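You operate a simulated robot arm through the tools that you are given. There is no shell and no other tool. Be economical: measure what you need, move in short steps, check, and stop when the job is done.

Carry out the task below with a simulated robot arm. There is one attempt and no reset: what you move stays moved.

## Task
Knead the putty to one colour and harden it on the warm plate.
Fine: switch the plate off when the putty has turned pale, and put the putty back on the tile.

The check looks at the end state, three seconds after you hand in, the way a careful person would. Anything else that was tipped, shoved, dropped, spilled or broken makes it a failure.

## Robot
A 7-joint arm with a two-finger parallel gripper, fixed in place. Base frame: the origin is at the foot of the arm, x ahead of it, y to its left, z up; the work surface is at about z = 0.8. Readings come in m, degrees, newtons and seconds.
With the tool pointing down near the work surface it reaches from about 0.3 to 0.7 m from the base axis. Its first joint turns from -66.0 to 66.0 degrees. Payload 1.57 kg.
Tool frame: the origin (TCP) lies between the finger pads and is the grasp point; the fingertips stand 0.03 m ahead of it; z points along the fingers, y is the line along which they close. Largest opening 0.11 m; finger width 0.024, thickness 0.012; the body of the gripper, 0.048 by 0.112 m, starts 0.078 m behind the TCP.
Orientation is told as [roll, pitch, yaw] about the base's x, y, z axes, in that order, counted from this pose: with the fingers straight down and closing along the base's y, the tool's x points along the base's -x, its y along +y and its z along -z.

## Interface
- The arm moves only by the tool play_rows. Its argument "moves" is a list that holds one entry, the list of rows, each a list of 7 numbers: the shift along the tool's x, y, z in m, then the turn, a rotation vector about the tool's x, y, z in degrees, then the finger opening in m, from 0 to 0.11. In form: [[[x, y, z, rx, ry, rz, grip], ...]]. A call has 1 to 10 rows; each row shifts and turns the commanded pose from where the row before left it, along the tool's axes as they then stand. A row lasts 0.2 s, in which the tool goes at most 0.05 m and 8.6 degrees; a call with a longer step from one row to the next is refused whole, and so is a gripper value outside its range. Where a pose cannot be reached the arm comes as near as it can. A force on the tool above 40 N (or 10 N above the force at the start of the call, whichever is more), or a blocked arm, ends the call early, and 0.2 s more pass. Each finger travels about 0.108 m/s and halts on what it meets, pressing with about 43 N; the grip force reading is that of the motor and also rises with nothing between the fingers. The clock runs only during rows and for 0.2 s after the last one: add rows that do not move to give the fingers time. It gives the time, the measured TCP pose, the force on the tool (base axes), the opening and the grip force at its end, in the units of the frame above (readings bear some noise), with the torque about the TCP (base axes, N m) and any sound that the robot's microphone picked up.
- Cameras (640 x 400 px; columns grow to the right, rows downward): "scene" is fixed at [0.1553, -0.3817, 1.4061]; the picture's right is [0.86, -0.51, 0.00], its down [-0.28, -0.46, -0.84] and it looks along [0.43, 0.72, -0.54] (base axes); focal length 337 px, centre (320, 200). "wrist" rides on the gripper at [0.07, 0.016, -0.141] in the tool frame; the picture's right is [-0.23, 0.97, 0.00], its down [-0.86, -0.20, -0.48] and it looks along [-0.47, -0.11, 0.88] (tool axes); focal length 222 px, centre (320, 200). There is no depth. A picture from a camera that has moved, and an enlarged one, comes with that camera's place and axes in the base frame and with its lens.
- get_image(camera): a new picture of that camera. It takes no simulated time.
- zoom(camera, box): a new picture of the part [left, top, right, bottom] of that camera's present view, enlarged. It takes no simulated time.
- close_job(): hands the job in; it is judged then, once.

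Go step by step. Nothing tells you positions but the pictures and the camera data: compare them with the known pose of the tool, close in by small moves and look again before you grip or let go. The budget is 120 turns and 76 pictures, counting those below and the enlarged ones. Unless the task says otherwise, let go and move clear before handing in, and close with one line.

The tools are called after ">>>" as a command line: name --argument value ..., lists and objects as JSON in quotes. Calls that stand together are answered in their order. play_rows: Moves the arm, as the interface text tells. Its arguments: {"type":"object","properties":{"moves":{"type":"array","items":{"type":"array","items":{"type":"array","items":{"type":"number"}}}}},"required":["moves"]} The other tools are called the same way: get_image (camera) takes a picture; zoom (camera, box) takes an enlarged picture of a part of a camera's view; close_job () hands the job in.

At the start:

```text
t: 0.0
position: [0.4092, -0.0068, 1.1355]
tool_rot: [0.0, 0.0, 0.0]
wrist_force: [-0.9, -0.1, -0.5]
torque: [0.02, -0.02, 0.03]
opening: 0.1099
gripper_force: 0.1
```

scene: 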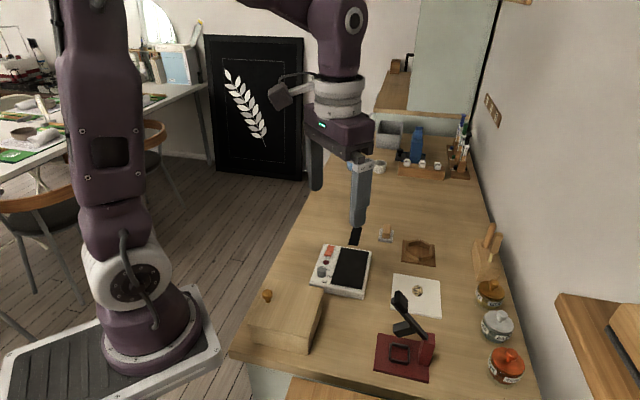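
wrist: 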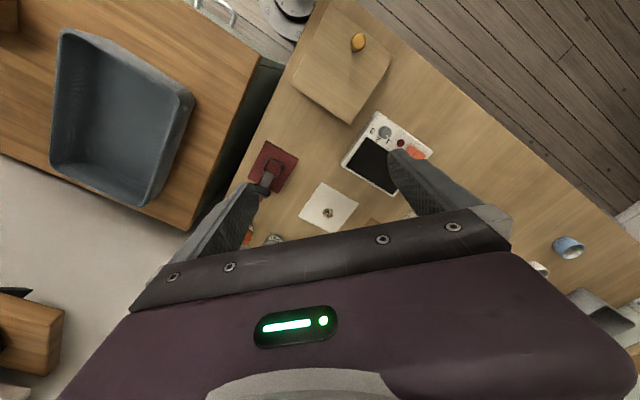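

I see a white tile with the small putty piece, a hot plate device with a dark top, a red press-like tool, and jars. I'll zoom in to identify things.

>>> zoom --camera "scene" --box '[300, 220, 460, 320]'

>>> zoom --camera "scene" --box '[360, 280, 540, 392]'

>>> zoom --camera "wrist" --box '[240, 90, 440, 250]'

```text
4.00 times, centred on (380, 270) of scene
camera zoom: at [0.1553, -0.3817, 1.4061], right [0.86, -0.51, 0.0], down [-0.28, -0.46, -0.84], along [0.43, 0.72, -0.54], focal length 1347 px, centre (80, -80)
```

zoom: 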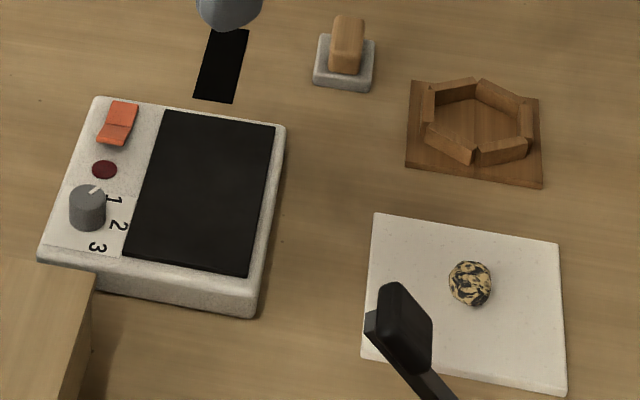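

```text
3.56 times, centred on (450, 336) of scene
camera zoom: at [0.1553, -0.3817, 1.4061], right [0.86, -0.51, 0.0], down [-0.28, -0.46, -0.84], along [0.43, 0.72, -0.54], focal length 1197 px, centre (-142, -284)
```

zoom: 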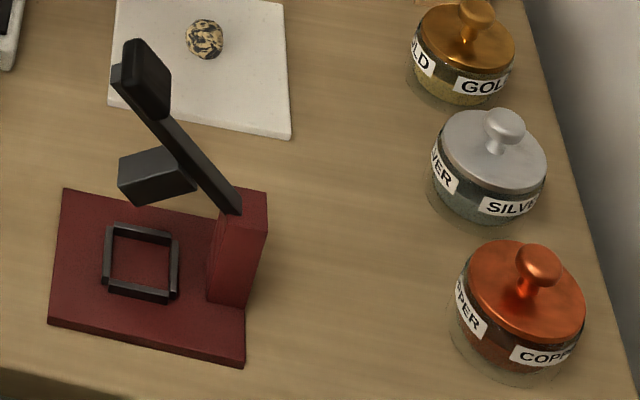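

```text
2.50 times, centred on (340, 170) of wrist
camera zoom: at [0.3393, 0.0086, 1.2764], right [0.23, 0.97, 0.0], down [0.86, -0.2, 0.48], along [0.47, -0.11, -0.88], focal length 555 px, centre (270, 275)
```

zoom: 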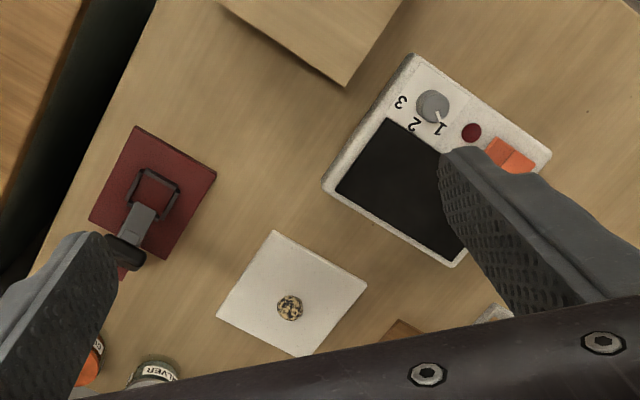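

The putty is a 2.6 cm black/cream marbled ball on the tile, near (0.62, -0.039). The hot plate has an orange rocker near (0.51, 0.17) and a dial near (0.455, 0.108). I'll hover over the putty first.

>>> play_rows --moves '[[[-0.03, -0.0046, 0.0265, 0, 0, 0, 0.08], [-0.03, -0.0046, 0.0265, 0, 0, 0, 0.08], [-0.03, -0.0046, 0.0265, 0, 0, 0, 0.08], [-0.03, -0.0046, 0.0265, 0, 0, 0, 0.08], [-0.03, -0.0046, 0.0265, 0, 0, 0, 0.08], [-0.03, -0.0046, 0.0265, 0, 0, 0, 0.08], [-0.03, -0.0046, 0.0265, 0, 0, 0, 0.08], [0, 0, 0, 0, 0, 0, 0.08]]]'

>>> get_image --camera "wrist"

>>> get_image --camera "scene"

```text
t: 1.8
position: [0.6217, -0.0389, 0.9522]
tool_rot: [0.0, -0.1, -0.1]
wrist_force: [-0.5, -0.7, 0.4]
torque: [-0.01, -0.03, 0.0]
opening: 0.0803
gripper_force: 0.1
```

```text
70 pictures are left
camera wrist: at [0.5512, -0.0236, 1.0922], right [0.23, 0.97, 0.0], down [0.86, -0.2, 0.48], along [0.47, -0.11, -0.88], focal length 222 px, centre (320, 200)
```

wrist: 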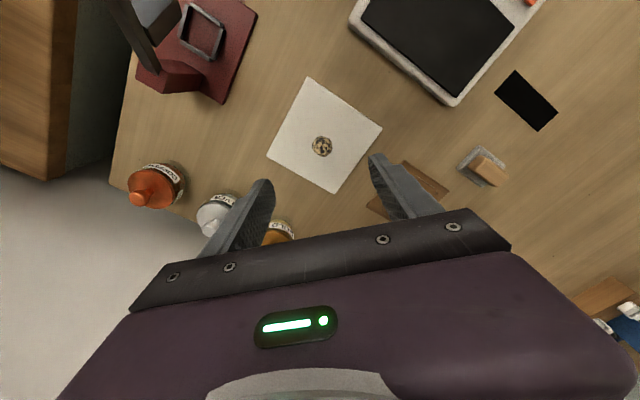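

```text
69 pictures are left
```

scene: 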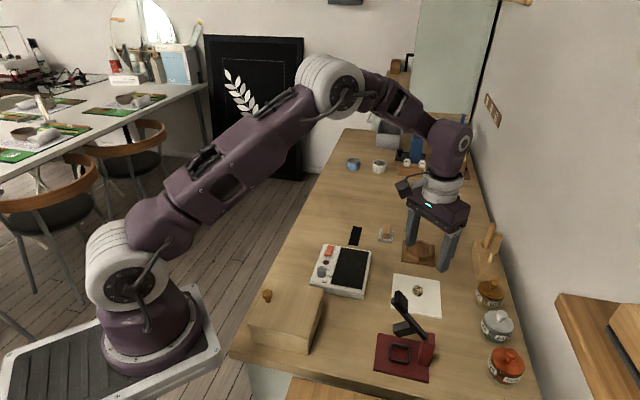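

The putty is directly below at about (0.6225, -0.039), clear of everything. I'll lower with the fingers 6 cm apart, down close to the tile.

>>> play_rows --moves '[[[-0.0008, 0, 0.035, 0, 0, 0, 0.06], [0, 0, 0.035, 0, 0, 0, 0.06], [0, 0, 0.025, 0, 0, 0, 0.06], [0, 0, 0.01, 0, 0, 0, 0.06], [0, 0, 0.005, 0, 0, 0, 0.06], [0, 0, 0, 0, 0, 0, 0.06]]]'

>>> zoom --camera "wrist" --box '[220, 120, 420, 245]'

>>> zoom --camera "scene" --box '[350, 220, 510, 320]'

```text
t: 3.2
position: [0.6206, -0.0393, 0.8393]
tool_rot: [-0.1, 0.0, 0.0]
wrist_force: [-0.6, -0.3, 0.3]
torque: [-0.02, 0.02, 0.0]
opening: 0.0599
gripper_force: 0.0
```

```text
3.20 times, centred on (320, 182) of wrist
camera zoom: at [0.5501, -0.0248, 0.9815], right [0.23, 0.97, 0.0], down [0.86, -0.2, 0.48], along [0.47, -0.11, -0.88], focal length 711 px, centre (320, 256)
```

zoom: 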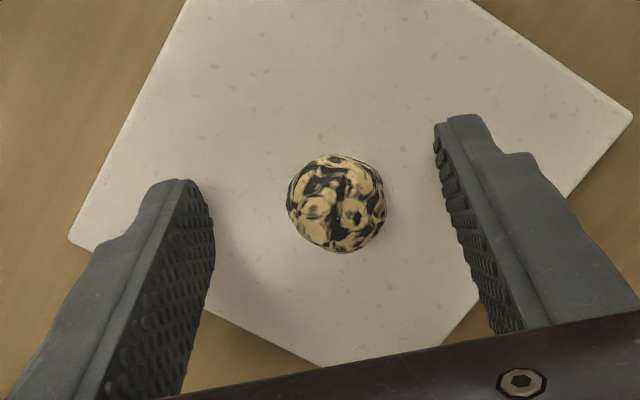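

```text
4.00 times, centred on (430, 270) of scene
camera zoom: at [0.1553, -0.3817, 1.4061], right [0.86, -0.51, 0.0], down [-0.28, -0.46, -0.84], along [0.43, 0.72, -0.54], focal length 1347 px, centre (-120, -80)
```

zoom: 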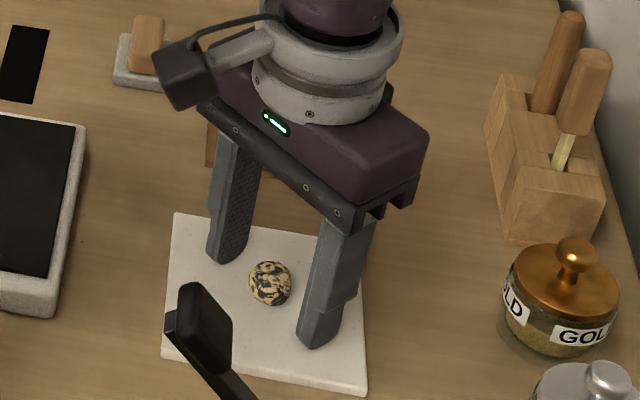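

The fingers straddle the putty, with the ball about 2.4 cm wide and centred. I'll squeeze it to about 1.2 cm and see how it responds.

>>> play_rows --moves '[[[-0.002, 0.001, 0, 0, 0, 0, 0.04], [0, 0, 0, 0, 0, 0, 0.03], [0, 0, 0, 0, 0, 0, 0.02], [0, 0, 0, 0, 0, 0, 0.012], [0, 0, 0, 0, 0, 0, 0.012]]]'

>>> zoom --camera "wrist" --box '[220, 120, 420, 245]'

```text
t: 4.4
position: [0.6212, -0.0399, 0.841]
tool_rot: [0.0, 0.0, -0.1]
wrist_force: [0.4, 0.1, 0.0]
torque: [0.0, 0.0, -0.03]
opening: 0.0193
gripper_force: 33.9
```

```text
3.20 times, centred on (320, 182) of wrist
camera zoom: at [0.552, -0.024, 0.9813], right [0.23, 0.97, 0.0], down [0.86, -0.2, 0.48], along [0.47, -0.11, -0.88], focal length 711 px, centre (320, 256)
```

zoom: 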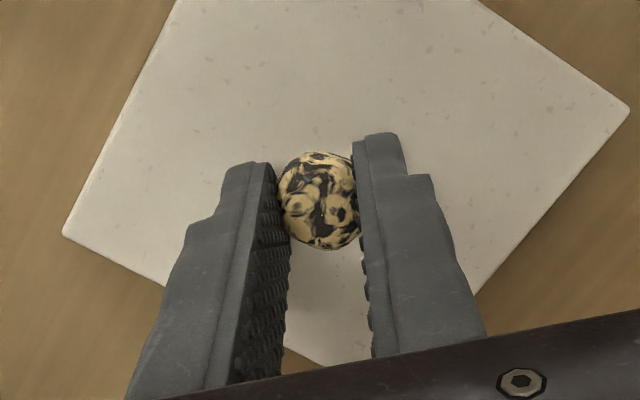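

The putty gives, now about 19 mm wide. I'll keep squeezing a bit longer, then reopen.

>>> play_rows --moves '[[[0, 0, 0, 0, 0, 0, 0.008], [0, 0, 0, 0, 0, 0, 0.008], [0, 0, 0, 0, 0, 0, 0.008], [0, 0, 0, 0, 0, 0, 0.008]]]'

>>> zoom --camera "wrist" --box '[220, 120, 420, 245]'

```text
t: 5.4
position: [0.6213, -0.039, 0.8405]
tool_rot: [0.0, 0.0, 0.0]
wrist_force: [0.4, -0.1, 1.0]
torque: [0.0, -0.03, 0.01]
opening: 0.0195
gripper_force: 33.6
```

```text
3.20 times, centred on (320, 182) of wrist
camera zoom: at [0.552, -0.024, 0.9814], right [0.23, 0.97, 0.0], down [0.86, -0.2, 0.48], along [0.47, -0.11, -0.88], focal length 711 px, centre (320, 256)
```

zoom: 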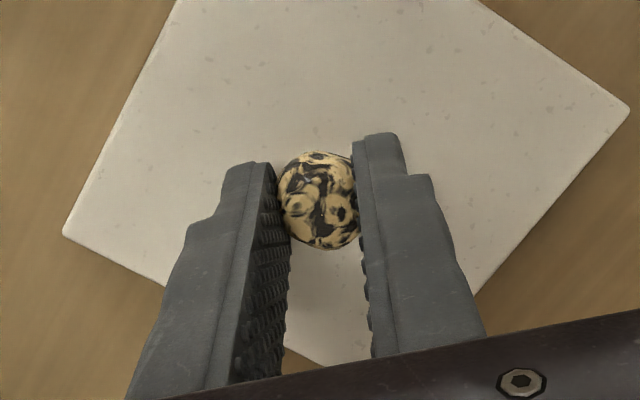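

The squeeze settled at 19.5 mm. I'll open, turn the tool about 70°, and squeeze again.

>>> play_rows --moves '[[[0, 0, 0, 0, 0, 0, 0.04], [0, 0, 0, 0, 0, 8.5, 0.04], [0, 0, 0, 0, 0, 8.5, 0.04], [0, 0, 0, 0, 0, 8.5, 0.04], [0, 0, 0, 0, 0, 8.5, 0.04], [0, 0, 0, 0, 0, 8.5, 0.04], [0, 0, 0, 0, 0, 8.5, 0.04], [0, 0, 0, 0, 0, 8.5, 0.04], [0, 0, 0, 0, 0, 8.5, 0.04], [0, 0, 0, 0, 0, 0, 0.04]]]'

>>> zoom --camera "wrist" --box '[220, 120, 420, 245]'

```text
t: 7.6
position: [0.6226, -0.039, 0.839]
tool_rot: [0.0, 0.0, -68.1]
wrist_force: [-0.1, -0.3, -0.2]
torque: [0.0, -0.01, 0.0]
opening: 0.0399
gripper_force: 0.1
```

```text
3.20 times, centred on (320, 182) of wrist
camera zoom: at [0.6109, 0.0313, 0.9806], right [0.99, 0.15, 0.0], down [0.13, -0.87, 0.48], along [0.07, -0.47, -0.88], focal length 711 px, centre (320, 256)
```

zoom: 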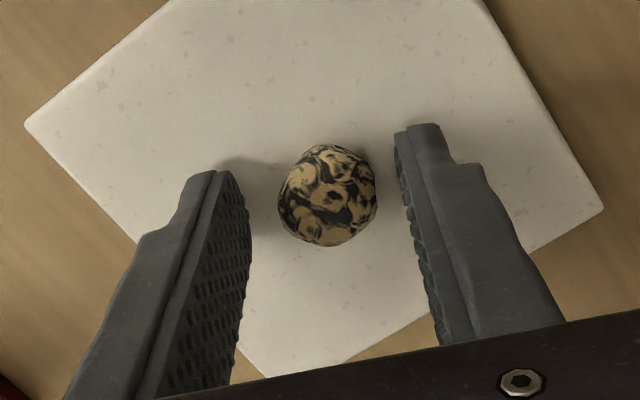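

The pattern blended slightly, so squeezing works. I'll squeeze here, reopen and turn part-way back, all in one call.

>>> play_rows --moves '[[[0, 0, 0, 0, 0, 0, 0.008], [0, 0, 0, 0, 0, 0, 0.008], [0, 0, 0, 0, 0, 0, 0.008], [0, 0, 0, 0, 0, 0, 0.04], [0, 0, 0, 0, 0, -8.5, 0.04], [0, 0, 0, 0, 0, -8.5, 0.04], [0, 0, 0, 0, 0, -8.5, 0.04], [0, 0, 0, 0, 0, -8.5, 0.04], [0, 0, 0, 0, 0, -8.5, 0.04], [0, 0, 0, 0, 0, -8.5, 0.04]]]'

>>> play_rows --moves '[[[0, 0, 0, 0, 0, 0, 0.008], [0, 0, 0, 0, 0, 0, 0.008], [0, 0, 0, 0, 0, 0, 0.008], [0, 0, 0, 0, 0, 0, 0.04], [0, 0, 0, 0, 0, 8.5, 0.04], [0, 0, 0, 0, 0, 8.5, 0.04], [0, 0, 0, 0, 0, 8.5, 0.04], [0, 0, 0, 0, 0, 8.5, 0.04], [0, 0, 0, 0, 0, 8.5, 0.04], [0, 0, 0, 0, 0, 8.5, 0.04]]]'

>>> zoom --camera "wrist" --box '[220, 120, 420, 245]'

```text
t: 9.8
position: [0.6217, -0.0375, 0.8401]
tool_rot: [0.0, 0.0, -16.8]
wrist_force: [-0.1, -0.4, -0.8]
torque: [0.01, 0.02, 0.02]
opening: 0.04
gripper_force: 0.0
```

```text
t: 12.0
position: [0.6216, -0.0384, 0.8403]
tool_rot: [0.0, 0.0, -68.2]
wrist_force: [-0.3, 0.1, -0.5]
torque: [0.02, 0.0, 0.01]
opening: 0.04
gripper_force: 0.1
```

```text
3.20 times, centred on (320, 182) of wrist
camera zoom: at [0.6109, 0.0318, 0.9812], right [0.99, 0.15, 0.0], down [0.13, -0.87, 0.48], along [0.07, -0.47, -0.88], focal length 711 px, centre (320, 256)
```

zoom: 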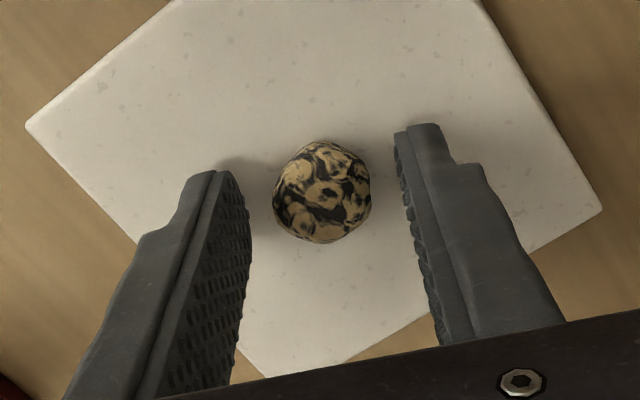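

The change is slight. I'll use longer squeezes and quarter turns, then compare.

>>> play_rows --moves '[[[0, 0, 0, 0, 0, 0, 0.004], [0, 0, 0, 0, 0, 0, 0.004], [0, 0, 0, 0, 0, 0, 0.004], [0, 0, 0, 0, 0, 0, 0.004], [0, 0, 0, 0, 0, 0, 0.004]]]'

>>> play_rows --moves '[[[0, 0, 0, 0, 0, -4, 0.04], [0, 0, 0, 0, 0, -8.5, 0.04], [0, 0, 0, 0, 0, -8.5, 0.04], [0, 0, 0, 0, 0, -8.5, 0.04], [0, 0, 0, 0, 0, -8.5, 0.04], [0, 0, 0, 0, 0, -8.5, 0.04], [0, 0, 0, 0, 0, -8.5, 0.04], [0, 0, 0, 0, 0, -8.5, 0.04], [0, 0, 0, 0, 0, -8.5, 0.04], [0, 0, 0, 0, 0, -8.5, 0.04]]]'

>>> zoom --camera "wrist" --box '[270, 145, 370, 207]'

```text
t: 13.2
position: [0.623, -0.0382, 0.8403]
tool_rot: [0.0, 0.1, -68.0]
wrist_force: [1.2, 0.3, -0.7]
torque: [-0.01, 0.0, -0.02]
opening: 0.0205
gripper_force: 34.0
```

```text
t: 15.4
position: [0.6214, -0.0379, 0.8404]
tool_rot: [0.0, 0.0, 12.6]
wrist_force: [0.2, -0.1, 0.2]
torque: [-0.03, -0.04, -0.01]
opening: 0.0399
gripper_force: 0.0
```

```text
6.40 times, centred on (320, 176) of wrist
camera zoom: at [0.5502, -0.0386, 0.981], right [0.01, 1.0, 0.0], down [0.88, -0.01, 0.48], along [0.48, 0.0, -0.88], focal length 1422 px, centre (320, 354)
```

zoom: 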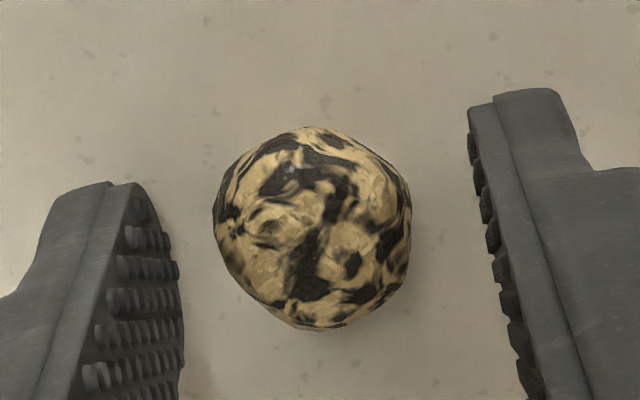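

The marbling still looks strong. I'll run a few squeeze–release cycles without turning, to compare from this same view.

>>> play_rows --moves '[[[0, 0, 0, 0, 0, 0, 0.0], [0, 0, 0, 0, 0, 0, 0.0], [0, 0, 0, 0, 0, 0, 0.0], [0, 0, 0, 0, 0, 0, 0.04], [0, 0, 0, 0, 0, 0, 0.0], [0, 0, 0, 0, 0, 0, 0.0], [0, 0, 0, 0, 0, 0, 0.0], [0, 0, 0, 0, 0, 0, 0.04], [0, 0, 0, 0, 0, 0, 0.04]]]'

>>> zoom --camera "wrist" --box '[270, 145, 370, 207]'

```text
t: 17.4
position: [0.6218, -0.038, 0.84]
tool_rot: [0.0, 0.0, 12.5]
wrist_force: [0.9, 0.2, -0.7]
torque: [0.01, -0.01, 0.0]
opening: 0.0397
gripper_force: 0.1
```

```text
6.40 times, centred on (320, 176) of wrist
camera zoom: at [0.5502, -0.0382, 0.9809], right [0.01, 1.0, 0.0], down [0.88, -0.01, 0.48], along [0.48, -0.01, -0.88], focal length 1422 px, centre (320, 354)
```

zoom: 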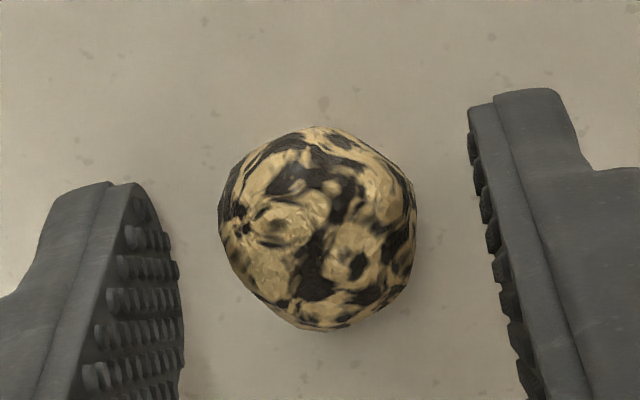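

Side squeezing changes only little. I'll try kneading from above: close the fingers over it and press it down on the tile.

>>> play_rows --moves '[[[0, 0, -0.03, 0, 0, 0, 0.04], [0, 0, -0.02, 0, 0, 0, 0.02], [0, 0, 0, 0, 0, 0, 0.0], [0, 0, 0, 0, 0, 0, 0.0], [0, 0, 0, 0, 0, 0, 0.0]]]'

>>> play_rows --moves '[[[0, 0, 0.02, 0, 0, 0, 0.0], [0, 0, 0.008, 0, 0, 0, 0.0], [0, 0, 0.004, 0, 0, 0, 0.0], [0, 0, 0.004, 0, 0, 0, 0.0], [0, 0, 0.003, 0, 0, 0, 0.0], [0, 0, 0.002, 0, 0, 0, 0.0], [0, 0, 0, 0, 0, 0, 0.0]]]'

>>> zoom --camera "wrist" --box '[220, 120, 420, 245]'

```text
t: 18.6
position: [0.6227, -0.0383, 0.8905]
tool_rot: [-0.1, 0.1, 12.5]
wrist_force: [-0.2, -0.4, -0.7]
torque: [0.0, 0.01, 0.0]
opening: 0.0
gripper_force: 21.6
```

```text
t: 19.8
position: [0.623, -0.0371, 0.8557]
tool_rot: [-0.1, -0.2, 12.4]
wrist_force: [-7.3, 1.3, 15.2]
torque: [0.04, 0.28, -0.02]
opening: 0.0
gripper_force: 21.7
stopped in row 6: the force on the tool passed its limit at 47 N (the readings are from after the stop); the commanded pose is now the measured one
```

```text
3.20 times, centred on (320, 182) of wrist
camera zoom: at [0.5507, -0.0382, 0.996], right [0.01, 1.0, 0.0], down [0.88, -0.01, 0.48], along [0.48, -0.01, -0.88], focal length 711 px, centre (320, 256)
```

zoom: 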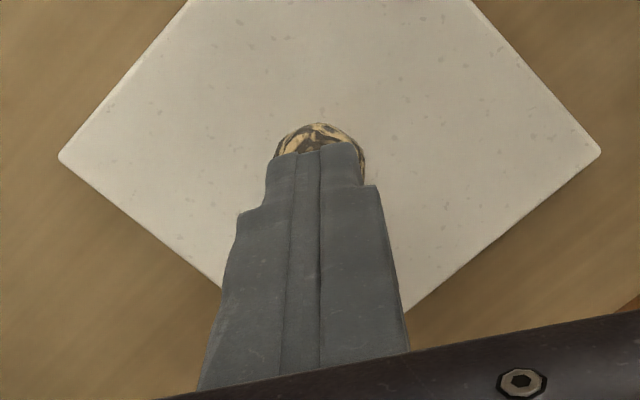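

Pressing met 47 N at a fingertip height of 0.826. I'll lift and look at the result.

>>> play_rows --moves '[[[0, 0, -0.02, 0, 0, 0, 0.0], [0, 0, -0.02, 0, 0, 0, 0.04], [0, 0, 0, 0, 0, 0, 0.04], [0, 0, 0.02, 0, 0, 0, 0.045], [0, 0, 0.02, 0, 0, 0, 0.045], [0, 0, 0.0145, 0, 0, 0, 0.045], [0, 0, 0, 0, 0, 0, 0.045]]]'

>>> zoom --camera "wrist" --box '[270, 145, 370, 207]'

```text
t: 21.4
position: [0.6216, -0.037, 0.8385]
tool_rot: [0.0, 0.0, 12.4]
wrist_force: [0.1, -1.1, 0.6]
torque: [-0.03, 0.01, 0.04]
opening: 0.0451
gripper_force: 0.0
```

```text
6.40 times, centred on (320, 176) of wrist
camera zoom: at [0.5503, -0.038, 0.9792], right [0.01, 1.0, 0.0], down [0.88, -0.01, 0.48], along [0.48, -0.01, -0.88], focal length 1422 px, centre (320, 354)
```

zoom: 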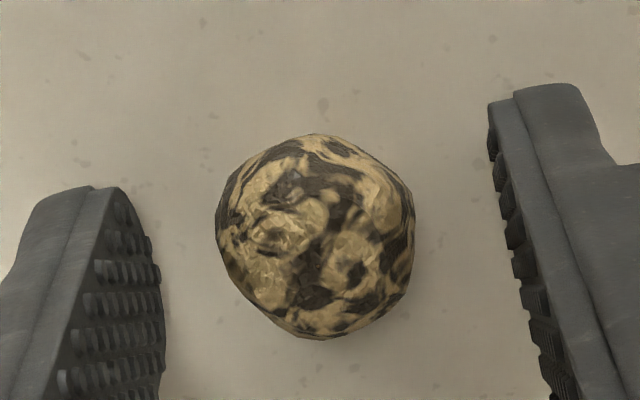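

The dark areas have visibly started to blend. I'll alternate side squeezes with presses from above.

>>> play_rows --moves '[[[0, 0, 0, 0, 0, 0, 0.0], [0, 0, 0, 0, 0, 0, 0.0], [0, 0, 0, 0, 0, 0, 0.0], [0, 0, 0, 0, 0, 0, 0.045], [0, 0, -0.03, 0, 0, 0, 0.04], [0, 0, -0.015, 0, 0, 0, 0.02], [0, 0, 0, 0, 0, 0, 0.0], [0, 0, 0, 0, 0, 0, 0.0]]]'

>>> play_rows --moves '[[[0, 0, 0.015, 0, 0, 0, 0.0], [0, 0, 0.008, 0, 0, 0, 0.0], [0, 0, 0.004, 0, 0, 0, 0.0], [0, 0, 0.003, 0, 0, 0, 0.0], [0, 0, 0.003, 0, 0, 0, 0.0], [0, 0, 0.002, 0, 0, 0, 0.0], [0, 0, 0.002, 0, 0, 0, 0.0]]]'

>>> play_rows --moves '[[[0, 0, -0.02, 0, 0, 0, 0.0], [0, 0, -0.015, 0, 0, 0, 0.04], [0, 0, 0, 0, 0, 0, 0.045], [0, 0, 0.02, 0, 0, 0, 0.045], [0, 0, 0.02, 0, 0, 0, 0.045], [0, 0, 0.01, 0, 0, 0, 0.045], [0, 0, 0, 0, 0, 0, 0.045]]]'

>>> zoom --camera "wrist" --box '[270, 145, 370, 207]'

```text
t: 23.2
position: [0.6232, -0.0384, 0.8831]
tool_rot: [-0.1, 0.0, 12.5]
wrist_force: [-0.5, 0.0, 0.0]
torque: [-0.02, -0.01, -0.01]
opening: 0.0
gripper_force: 21.0
```

```text
t: 24.5
position: [0.6239, -0.0379, 0.8548]
tool_rot: [-0.2, -0.2, 12.5]
wrist_force: [-7.1, 1.3, 16.0]
torque: [0.05, 0.28, -0.04]
opening: 0.0003
gripper_force: 21.0
stopped in row 6: the force on the tool passed its limit at 48 N (the readings are from after the stop); the commanded pose is now the measured one
```

```text
t: 26.1
position: [0.6226, -0.0358, 0.8386]
tool_rot: [-0.1, -0.2, 12.5]
wrist_force: [0.6, 0.0, 0.6]
torque: [0.01, 0.03, -0.02]
opening: 0.045
gripper_force: 0.1
```

```text
6.40 times, centred on (320, 176) of wrist
camera zoom: at [0.5509, -0.0364, 0.9789], right [0.01, 1.0, 0.0], down [0.88, -0.01, 0.48], along [0.48, -0.01, -0.88], focal length 1422 px, centre (320, 354)
```

zoom: 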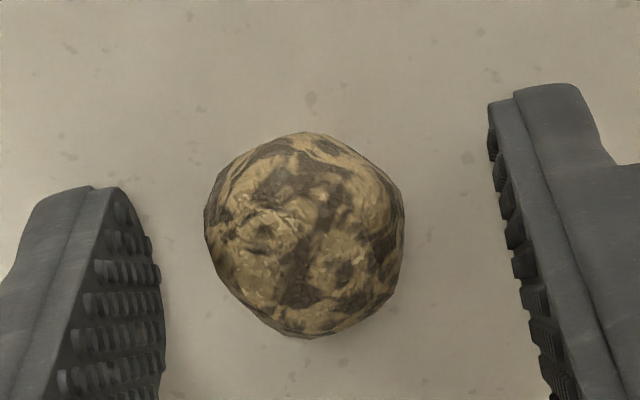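

Blending clearly now. I'll repeat the cycle, correcting the small sideways drift.

>>> play_rows --moves '[[[0, -0.002, 0, 0, 0, 0, 0.0], [0, 0, 0, 0, 0, 0, 0.0], [0, 0, 0, 0, 0, 0, 0.0], [0, 0, 0, 0, 0, 0, 0.045], [0, 0, -0.03, 0, 0, 0, 0.04], [0, 0, -0.015, 0, 0, 0, 0.02], [0, 0, 0, 0, 0, 0, 0.0], [0, 0, 0, 0, 0, 0, 0.0]]]'

>>> play_rows --moves '[[[0, 0, 0.015, 0, 0, 0, 0.0], [0, 0, 0.008, 0, 0, 0, 0.0], [0, 0, 0.004, 0, 0, 0, 0.0], [0, 0, 0.003, 0, 0, 0, 0.0], [0, 0, 0.003, 0, 0, 0, 0.0], [0, 0, 0.002, 0, 0, 0, 0.0], [0, 0, 0.002, 0, 0, 0, 0.0]]]'

>>> play_rows --moves '[[[0, 0, -0.02, 0, 0, 0, 0.0], [0, -0.001, -0.015, 0, 0, 0, 0.04], [0, 0, 0, 0, 0, 0, 0.045], [0, 0, 0.02, 0, 0, 0, 0.045], [0, 0, 0.02, 0, 0, 0, 0.045], [0, 0, 0.01, 0, 0, 0, 0.045], [0, 0, 0, 0, 0, 0, 0.0], [0, 0, 0, 0, 0, 0, 0.0], [0, 0, 0, 0, 0, 0, 0.0], [0, 0, 0, 0, 0, 0, 0.045]]]'

>>> zoom --camera "wrist" --box '[270, 145, 370, 207]'

```text
t: 27.9
position: [0.6235, -0.0385, 0.8836]
tool_rot: [-0.1, -0.2, 12.6]
wrist_force: [-0.6, 0.1, -0.9]
torque: [0.02, 0.01, 0.01]
opening: 0.0
gripper_force: 21.3
```

```text
t: 29.1
position: [0.6245, -0.0386, 0.854]
tool_rot: [-0.2, -0.3, 12.5]
wrist_force: [-6.4, 1.1, 16.2]
torque: [0.01, 0.24, -0.01]
opening: 0.0
gripper_force: 21.4
stopped in row 6: the force on the tool passed its limit at 46 N (the readings are from after the stop); the commanded pose is now the measured one
```

```text
t: 31.3
position: [0.6248, -0.0386, 0.839]
tool_rot: [-0.2, -0.3, 12.6]
wrist_force: [0.8, 0.0, 0.0]
torque: [0.03, 0.01, 0.01]
opening: 0.045
gripper_force: 0.0
```

```text
6.40 times, centred on (320, 176) of wrist
camera zoom: at [0.5524, -0.0394, 0.9793], right [0.01, 1.0, 0.0], down [0.88, -0.01, 0.48], along [0.48, -0.01, -0.88], focal length 1422 px, centre (320, 354)
```

zoom: 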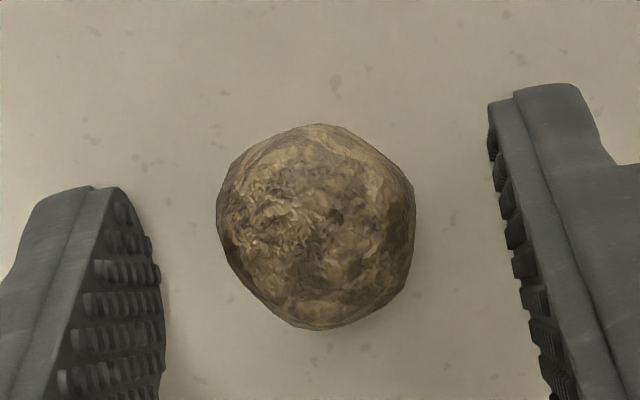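

Nearly uniform now. I'll do two more press/squeeze rounds.

>>> play_rows --moves '[[[0.001, 0, -0.03, 0, 0, 0, 0.04], [0, 0, -0.015, 0, 0, 0, 0.02], [0, 0, 0, 0, 0, 0, 0.0], [0, 0, 0, 0, 0, 0, 0.0], [0, 0, 0.015, 0, 0, 0, 0.0], [0, 0, 0.008, 0, 0, 0, 0.0], [0, 0, 0.004, 0, 0, 0, 0.0], [0, 0, 0.003, 0, 0, 0, 0.0], [0, 0, 0.003, 0, 0, 0, 0.0], [0, 0, 0.003, 0, 0, 0, 0.0]]]'

>>> play_rows --moves '[[[0, 0, -0.02, 0, 0, 0, 0.0], [0.001, -0.001, -0.015, 0, 0, 0, 0.04], [0, 0, 0, 0, 0, 0, 0.045], [0, 0, 0.02, 0, 0, 0, 0.045], [0, 0, 0.02, 0, 0, 0, 0.045], [0, 0, 0.01, 0, 0, 0, 0.045], [0, 0, 0, 0, 0, 0, 0.0], [0, 0, 0, 0, 0, 0, 0.0], [0, 0, 0, 0, 0, 0, 0.0], [0, 0, 0, 0, 0, 0, 0.045]]]'

>>> play_rows --moves '[[[0.001, 0, -0.03, 0, 0, 0, 0.04], [0, 0, -0.015, 0, 0, 0, 0.02], [0, 0, 0, 0, 0, 0, 0.0], [0, 0, 0, 0, 0, 0, 0.0], [0, 0, 0.015, 0, 0, 0, 0.0], [0, 0, 0.008, 0, 0, 0, 0.0], [0, 0, 0.004, 0, 0, 0, 0.0], [0, 0, 0.003, 0, 0, 0, 0.0], [0, 0, 0.003, 0, 0, 0, 0.0], [0, 0, 0.003, 0, 0, 0, 0.0]]]'

>>> play_rows --moves '[[[0, 0, -0.02, 0, 0, 0, 0.0], [0.001, -0.001, -0.015, 0, 0, 0, 0.04], [0, 0, 0, 0, 0, 0, 0.045], [0, 0, 0.02, 0, 0, 0, 0.045], [0, 0, 0.02, 0, 0, 0, 0.045], [0, 0, 0.01, 0, 0, 0, 0.045], [0, 0, 0, 0, 0, 0, 0.0], [0, 0, 0, 0, 0, 0, 0.0], [0, 0, 0, 0, 0, 0, 0.0], [0, 0, 0, 0, 0, 0, 0.045]]]'

>>> zoom --camera "wrist" --box '[270, 145, 370, 207]'

```text
t: 33.3
position: [0.6245, -0.0411, 0.8559]
tool_rot: [-0.3, -0.4, 12.6]
wrist_force: [-6.3, 2.0, 16.4]
torque: [0.01, 0.29, 0.01]
opening: 0.0002
gripper_force: 21.5
stopped in row 10: the force on the tool passed its limit at 47 N (the readings are from after the stop); the commanded pose is now the measured one
```

```text
t: 35.5
position: [0.6242, -0.0408, 0.8388]
tool_rot: [-0.2, -0.4, 12.6]
wrist_force: [-0.5, 0.5, 0.1]
torque: [-0.03, 0.01, 0.05]
opening: 0.0449
gripper_force: 0.1
```

```text
t: 37.6
position: [0.6235, -0.0425, 0.855]
tool_rot: [-0.4, -0.6, 12.5]
wrist_force: [-7.7, 1.0, 15.6]
torque: [-0.02, 0.26, -0.02]
opening: 0.0001
gripper_force: 21.3
stopped in row 10: the force on the tool passed its limit at 47 N (the readings are from after the stop); the commanded pose is now the measured one
```

```text
t: 39.8
position: [0.6227, -0.0454, 0.8376]
tool_rot: [-0.4, -0.6, 12.7]
wrist_force: [1.0, 0.2, -0.1]
torque: [0.01, -0.01, 0.03]
opening: 0.045
gripper_force: 0.1
```

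```text
6.40 times, centred on (320, 176) of wrist
camera zoom: at [0.5496, -0.0446, 0.9789], right [0.01, 1.0, 0.0], down [0.87, -0.01, 0.49], along [0.49, -0.01, -0.87], focal length 1422 px, centre (320, 354)
```

zoom: 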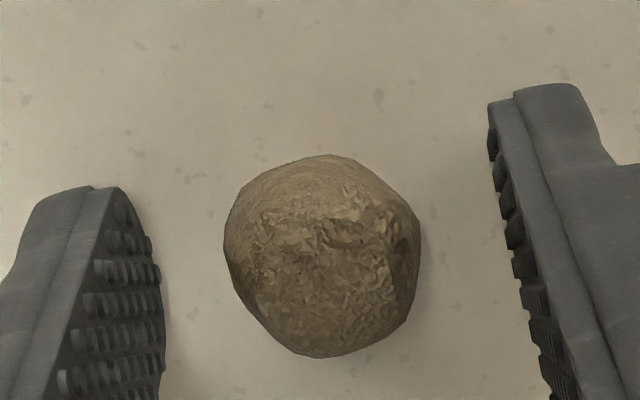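

It looks one colour; one more round for good measure, then on to the plate.

>>> play_rows --moves '[[[-0.003, 0, -0.03, 0, 0, 0, 0.04], [0, 0, -0.015, 0, 0, 0, 0.02], [0, 0, 0, 0, 0, 0, 0.0], [0, 0, 0, 0, 0, 0, 0.0], [0, 0, 0.015, 0, 0, 0, 0.0], [0, 0, 0.008, 0, 0, 0, 0.0], [0, 0, 0.004, 0, 0, 0, 0.0], [0, 0, 0.003, 0, 0, 0, 0.0], [0, 0, 0.003, 0, 0, 0, 0.0], [0, 0, 0.003, 0, 0, 0, 0.0]]]'

>>> play_rows --moves '[[[0, 0, -0.02, 0, 0, 0, 0.0], [0.001, 0, -0.015, 0, 0, 0, 0.04], [0, 0, 0, 0, 0, 0, 0.045], [0, 0, 0.02, 0, 0, 0, 0.045], [0, 0, 0.02, 0, 0, 0, 0.045], [0, 0, 0.01, 0, 0, 0, 0.045], [0, 0, 0, 0, 0, 0, 0.0], [0, 0, 0, 0, 0, 0, 0.0], [0, 0, 0, 0, 0, 0, 0.0], [0, 0, 0, 0, 0, 0, 0.045]]]'

>>> zoom --camera "wrist" --box '[270, 145, 370, 207]'

>>> zoom --camera "scene" --box '[310, 220, 440, 310]'

```text
t: 41.8
position: [0.6262, -0.0441, 0.8548]
tool_rot: [-0.5, -0.7, 12.7]
wrist_force: [-7.2, 1.5, 17.3]
torque: [0.03, 0.33, -0.03]
opening: 0.0
gripper_force: 20.7
stopped in row 10: the force on the tool passed its limit at 47 N (the readings are from after the stop); the commanded pose is now the measured one
```

```text
t: 44.0
position: [0.6272, -0.0429, 0.8396]
tool_rot: [-0.4, -0.7, 12.6]
wrist_force: [0.1, 0.7, 0.3]
torque: [0.02, 0.01, -0.01]
opening: 0.0454
gripper_force: 0.2
```

```text
6.40 times, centred on (320, 176) of wrist
camera zoom: at [0.5526, -0.0434, 0.9798], right [0.01, 1.0, 0.0], down [0.87, -0.01, 0.49], along [0.49, -0.01, -0.87], focal length 1422 px, centre (320, 354)
```

zoom: 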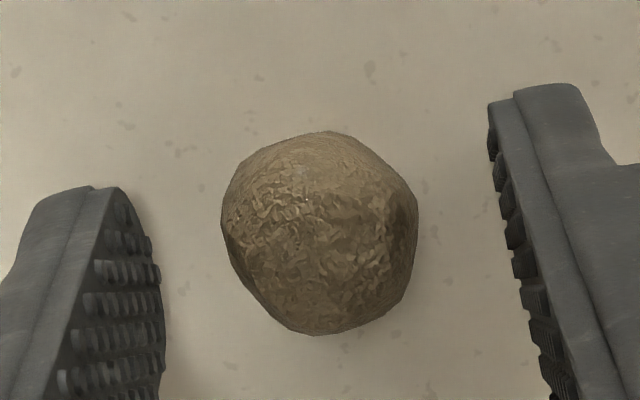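

```text
4.44 times, centred on (375, 265) of scene
camera zoom: at [0.1553, -0.3817, 1.4061], right [0.86, -0.51, 0.0], down [-0.28, -0.46, -0.84], along [0.43, 0.72, -0.54], focal length 1496 px, centre (76, -89)
```

zoom: 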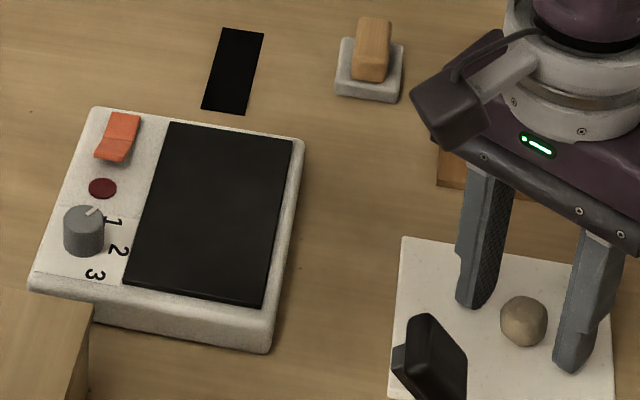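

The putty is uniform brown. The dial points to 1 and the lamp is dark. I'll grip the putty gently and lift it.

>>> play_rows --moves '[[[0, 0, 0, 0, 0, 0, 0.03], [0, 0, 0, 0, 0, 0, 0.02], [0, 0, 0, 0, 0, 0, 0.02], [0, 0, -0.01, 0, 0, 0, 0.02], [0, 0, -0.02, 0, 0, 0, 0.02], [0, 0, -0.03, 0, 0, 0, 0.02], [0, 0, 0, 0, 0, 0, 0.02]]]'

>>> zoom --camera "wrist" --box '[220, 120, 420, 245]'

```text
t: 45.6
position: [0.6253, -0.0453, 0.9002]
tool_rot: [-0.4, -0.7, 12.7]
wrist_force: [-0.2, 0.0, -0.4]
torque: [0.03, 0.0, 0.02]
opening: 0.0212
gripper_force: 23.7
```

```text
3.20 times, centred on (320, 182) of wrist
camera zoom: at [0.5514, -0.0447, 1.0392], right [0.01, 1.0, 0.0], down [0.87, -0.01, 0.49], along [0.49, -0.01, -0.87], focal length 711 px, centre (320, 256)
```

zoom: 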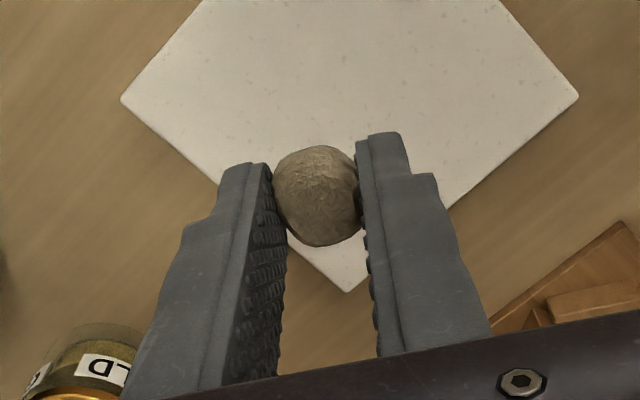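

The putty is held. I'll square up the tool and carry it over the plate's centre near (0.541, 0.086).

>>> play_rows --moves '[[[0, 0, -0.02, 0, 0, 6.3, 0.02], [0, 0, 0, 0, 0, 6.3, 0.02], [0.021, 0.0325, 0, 0, 0, 0, 0.02], [0.021, 0.0325, 0, 0, 0, 0, 0.02], [0.021, 0.0325, 0, 0, 0, 0, 0.02], [0.021, 0.0325, 0, 0, 0, 0, 0.02], [0, 0, 0.02, 0, 0, 0, 0.02], [0, 0, 0, 0, 0, 0, 0.02]]]'

>>> get_image --camera "wrist"

>>> zoom --camera "scene" --box '[300, 210, 460, 310]'

```text
t: 47.4
position: [0.5413, 0.0875, 0.8972]
tool_rot: [-0.1, -0.9, 0.0]
wrist_force: [-0.3, -0.4, 1.4]
torque: [-0.03, 0.04, 0.01]
opening: 0.0211
gripper_force: 0.3
```

```text
52 pictures are left
camera wrist: at [0.4683, 0.1027, 1.0373], right [0.23, 0.97, 0.0], down [0.85, -0.2, 0.49], along [0.48, -0.11, -0.87], focal length 222 px, centre (320, 200)
```

wrist: 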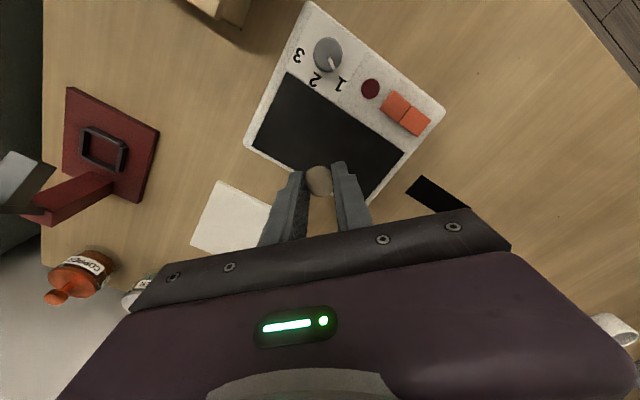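

```text
4.00 times, centred on (380, 260) of scene
camera zoom: at [0.1553, -0.3817, 1.4061], right [0.86, -0.51, 0.0], down [-0.28, -0.46, -0.84], along [0.43, 0.72, -0.54], focal length 1347 px, centre (80, -40)
```

zoom: 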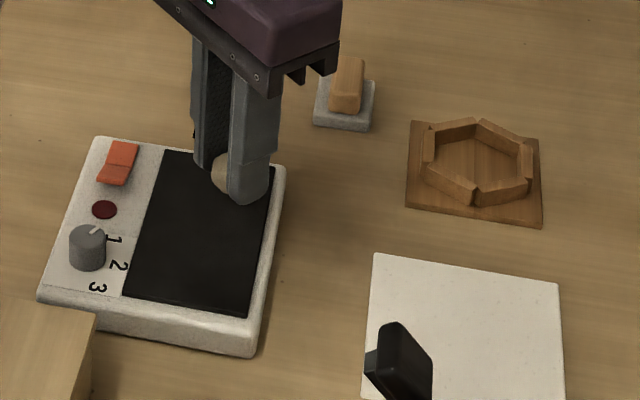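

The plate's centre is near (0.526, 0.097). I'll shift there and lower to just above the surface.

>>> play_rows --moves '[[[0.015, 0.01, 0, 0, 0, 0, 0.018], [0, 0, 0.015, 0, 0, 0, 0.018], [0, 0, 0.012, 0, 0, 0, 0.018], [0, 0, 0.005, 0, 0, 0, 0.018], [0, 0, 0, 0, 0, 0, 0.018]]]'

>>> zoom --camera "scene" --box '[310, 220, 410, 282]'

>>> zoom --camera "wrist" --box '[220, 60, 460, 210]'

```text
t: 48.6
position: [0.526, 0.0962, 0.8651]
tool_rot: [-0.2, -0.8, 0.0]
wrist_force: [-1.1, -0.1, -0.6]
torque: [0.0, 0.0, -0.02]
opening: 0.0202
gripper_force: 33.7
```

```text
6.40 times, centred on (360, 251) of scene
camera zoom: at [0.1553, -0.3817, 1.4061], right [0.86, -0.51, 0.0], down [-0.28, -0.46, -0.84], along [0.43, 0.72, -0.54], focal length 2155 px, centre (64, -126)
```

zoom: 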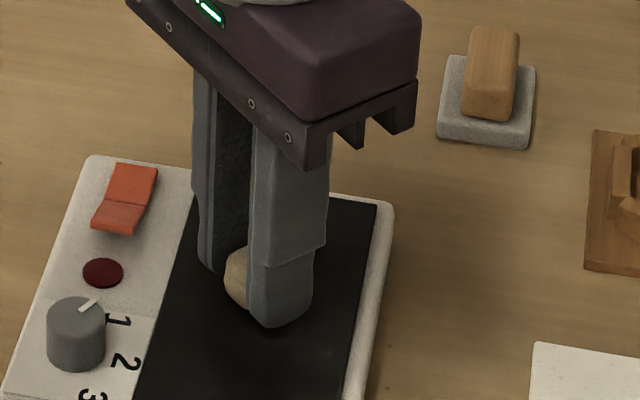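

```text
2.67 times, centred on (340, 135) of wrist
camera zoom: at [0.4543, 0.1123, 1.0051], right [0.23, 0.97, 0.0], down [0.85, -0.2, 0.49], along [0.48, -0.11, -0.87], focal length 592 px, centre (267, 373)
```

zoom: 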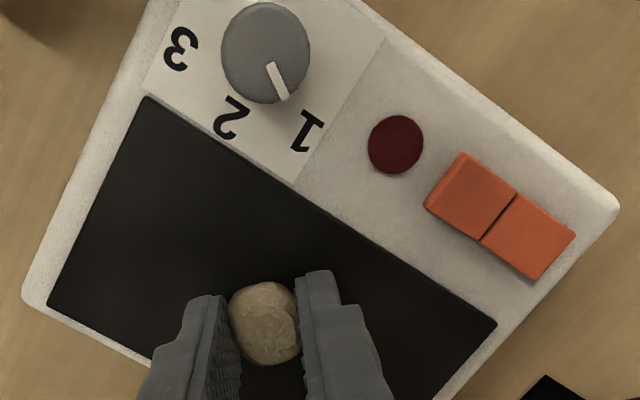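

The putty is just above the plate centre. I'll lower in small steps until contact shows in the force.

>>> play_rows --moves '[[[0, 0, 0.003, 0, 0, 0, 0.018], [0, 0, 0.002, 0, 0, 0, 0.018], [0, 0, 0, 0, 0, 0, 0.018]]]'

>>> play_rows --moves '[[[0, 0, 0.002, 0, 0, 0, 0.018], [0, 0, 0, 0, 0, 0, 0.018]]]'

>>> zoom --camera "scene" --box '[310, 220, 410, 282]'

```text
t: 49.4
position: [0.5259, 0.0963, 0.8605]
tool_rot: [-0.2, -0.7, 0.0]
wrist_force: [0.6, 0.4, -0.1]
torque: [-0.02, -0.03, 0.02]
opening: 0.0202
gripper_force: 34.3
```

```text
t: 50.0
position: [0.527, 0.0971, 0.8595]
tool_rot: [-0.2, -0.9, 0.1]
wrist_force: [-5.8, -0.3, 19.2]
torque: [-0.01, 0.11, 0.01]
opening: 0.0204
gripper_force: 33.4
```

```text
6.40 times, centred on (360, 251) of scene
camera zoom: at [0.1549, -0.3817, 1.4061], right [0.86, -0.51, 0.0], down [-0.28, -0.46, -0.84], along [0.43, 0.72, -0.54], focal length 2155 px, centre (64, -126)
```

zoom: 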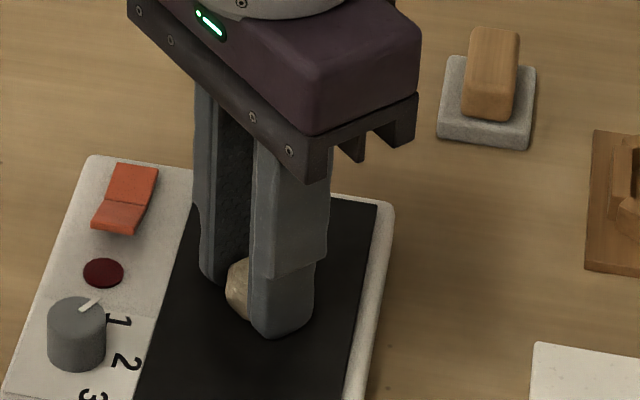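

Contact. I'll release and rise straight up.

>>> play_rows --moves '[[[0, 0, -0.001, 0, 0, 0, 0.03], [0, 0, 0, 0, 0, 0, 0.045], [0, 0, 0, 0, 0, 0, 0.05], [0, 0, -0.02, 0, 0, 0, 0.05], [0, 0, -0.04, 0, 0, 0, 0.05], [0, 0, -0.04, 0, 0, 0, 0.03], [0, 0, 0, 0, 0, 0, 0.01], [0, 0, 0, 0, 0, 0, 0.0]]]'

>>> zoom --camera "wrist" --box '[240, 60, 440, 185]'

>>> zoom --camera "scene" --box '[310, 230, 390, 280]'

```text
t: 51.8
position: [0.5244, 0.096, 0.9602]
tool_rot: [-0.1, -0.7, 0.0]
wrist_force: [0.6, 0.3, 0.3]
torque: [-0.03, -0.01, -0.02]
opening: 0.0
gripper_force: 21.4
```

```text
3.20 times, centred on (340, 122) of wrist
camera zoom: at [0.4529, 0.1118, 1.1006], right [0.23, 0.97, 0.0], down [0.85, -0.2, 0.49], along [0.48, -0.11, -0.87], focal length 711 px, centre (256, 448)
```

zoom: 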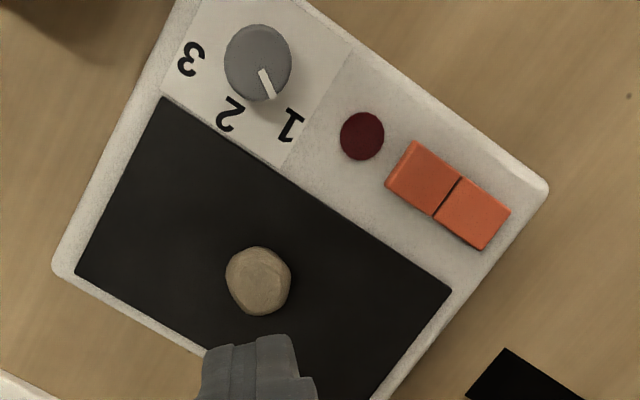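

```text
8.00 times, centred on (350, 255) of scene
camera zoom: at [0.1553, -0.3817, 1.4061], right [0.86, -0.51, 0.0], down [-0.28, -0.46, -0.84], along [0.43, 0.72, -0.54], focal length 2693 px, centre (80, -240)
```

zoom: 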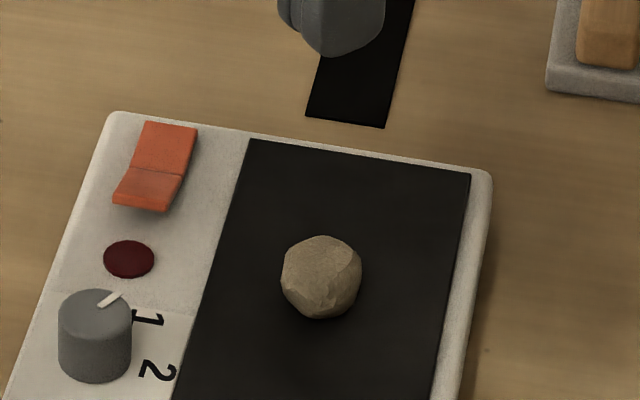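

The putty sits on the plate. The rocker's far half is pressed down (off), so I'll press the near half, around (0.503, 0.157). I move above it with closed fingers, turned 45° to match the device.

>>> play_rows --moves '[[[0.011, 0.0305, 0, 0, 0, 0, 0.0], [0.011, 0.0305, 0, 0, 0, 0, 0.0], [0, 0, 0, 0, 0, 7.5, 0.0], [0, 0, 0, 0, 0, 7.5, 0.0], [0, 0, 0, 0, 0, 7.5, 0.0], [0, 0, 0, 0, 0, 7.5, 0.0], [0, 0, 0.03, 0, 0, 7.5, 0.0], [0, 0, 0.03, 0, 0, 7.5, 0.0], [0, 0, 0.015, 0, 0, 0, 0.0], [0, 0, 0, 0, 0, 0, 0.0]]]'

>>> zoom --camera "wrist" --box '[220, 100, 420, 225]'

>>> zoom --camera "scene" --box '[300, 220, 380, 270]'

```text
t: 54.0
position: [0.5042, 0.1572, 0.883]
tool_rot: [0.4, -0.7, -44.9]
wrist_force: [-0.1, -0.3, 0.1]
torque: [0.02, 0.0, -0.04]
opening: 0.0003
gripper_force: 21.3
```

```text
3.20 times, centred on (320, 162) of wrist
camera zoom: at [0.4641, 0.2171, 1.024], right [0.85, 0.53, 0.01], down [0.46, -0.74, 0.49], along [0.26, -0.41, -0.87], focal length 711 px, centre (320, 320)
```

zoom: 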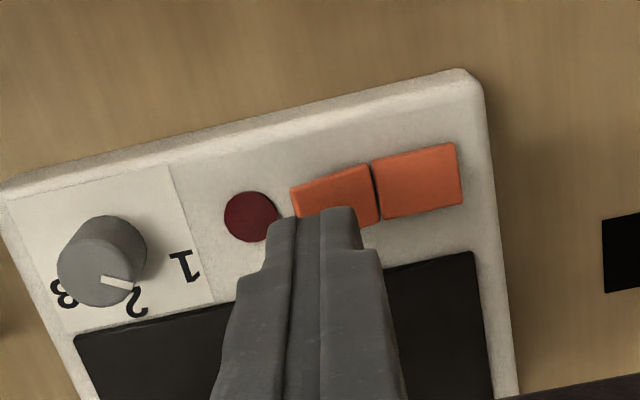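

```text
8.00 times, centred on (340, 245) of scene
camera zoom: at [0.1553, -0.3817, 1.4061], right [0.86, -0.51, 0.0], down [-0.28, -0.46, -0.84], along [0.43, 0.72, -0.54], focal length 2693 px, centre (160, -160)
```

zoom: 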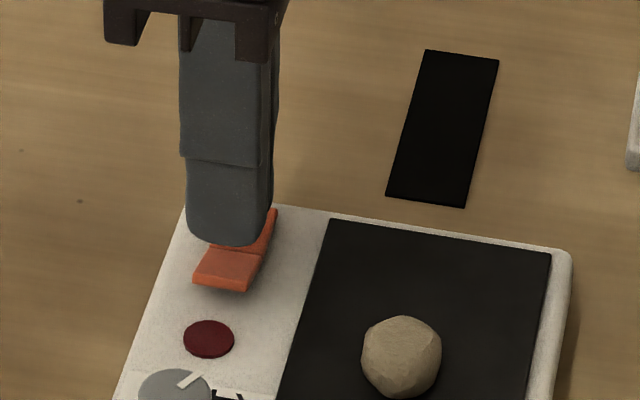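

The fingertips are above the near, raised half. I'll press down in small steps.

>>> play_rows --moves '[[[0, 0, 0.008, 0, 0, 0, 0.0], [0, 0, 0.004, 0, 0, 0, 0.0], [0, 0, 0.003, 0, 0, 0, 0.0], [0, 0, 0.002, 0, 0, 0, 0.0], [0, 0, 0.002, 0, 0, 0, 0.0]]]'

>>> zoom --camera "scene" --box '[300, 220, 380, 270]'

```text
t: 55.2
position: [0.5048, 0.1578, 0.8646]
tool_rot: [0.4, -0.7, -45.0]
wrist_force: [0.7, 0.3, 0.9]
torque: [-0.01, 0.03, 0.02]
opening: 0.0
gripper_force: 21.4
```

```text
8.00 times, centred on (340, 245) of scene
camera zoom: at [0.1553, -0.3817, 1.4061], right [0.86, -0.51, 0.0], down [-0.28, -0.46, -0.84], along [0.43, 0.72, -0.54], focal length 2693 px, centre (160, -160)
```

zoom: 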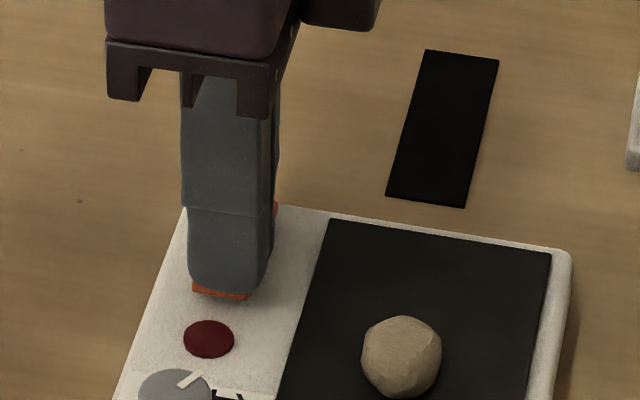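

>>> play_rows --moves '[[[0, 0, 0.002, 0, 0, 0, 0.0], [0, 0, 0.002, 0, 0, 0, 0.0], [0, 0, 0.002, 0, 0, 0, 0.0]]]'

>>> zoom --camera "scene" --box '[300, 220, 380, 270]'

```text
t: 56.0
position: [0.5045, 0.1579, 0.8589]
tool_rot: [0.4, -0.7, -45.0]
wrist_force: [-1.5, 0.3, 3.7]
torque: [0.03, 0.08, -0.04]
opening: 0.0
gripper_force: 21.2
heard: click
```

```text
8.00 times, centred on (340, 245) of scene
camera zoom: at [0.1552, -0.3817, 1.4061], right [0.86, -0.51, 0.0], down [-0.28, -0.46, -0.84], along [0.43, 0.72, -0.54], focal length 2693 px, centre (160, -160)
```

zoom: 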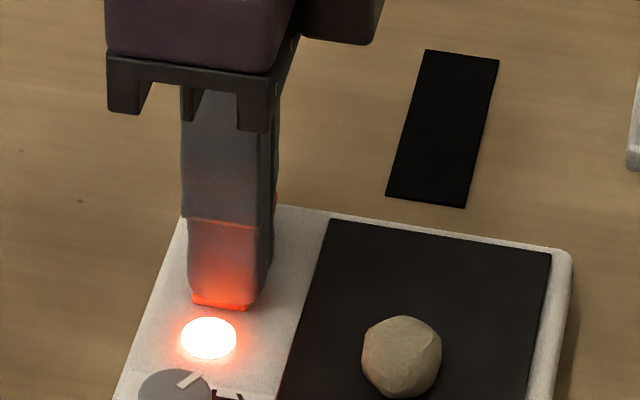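

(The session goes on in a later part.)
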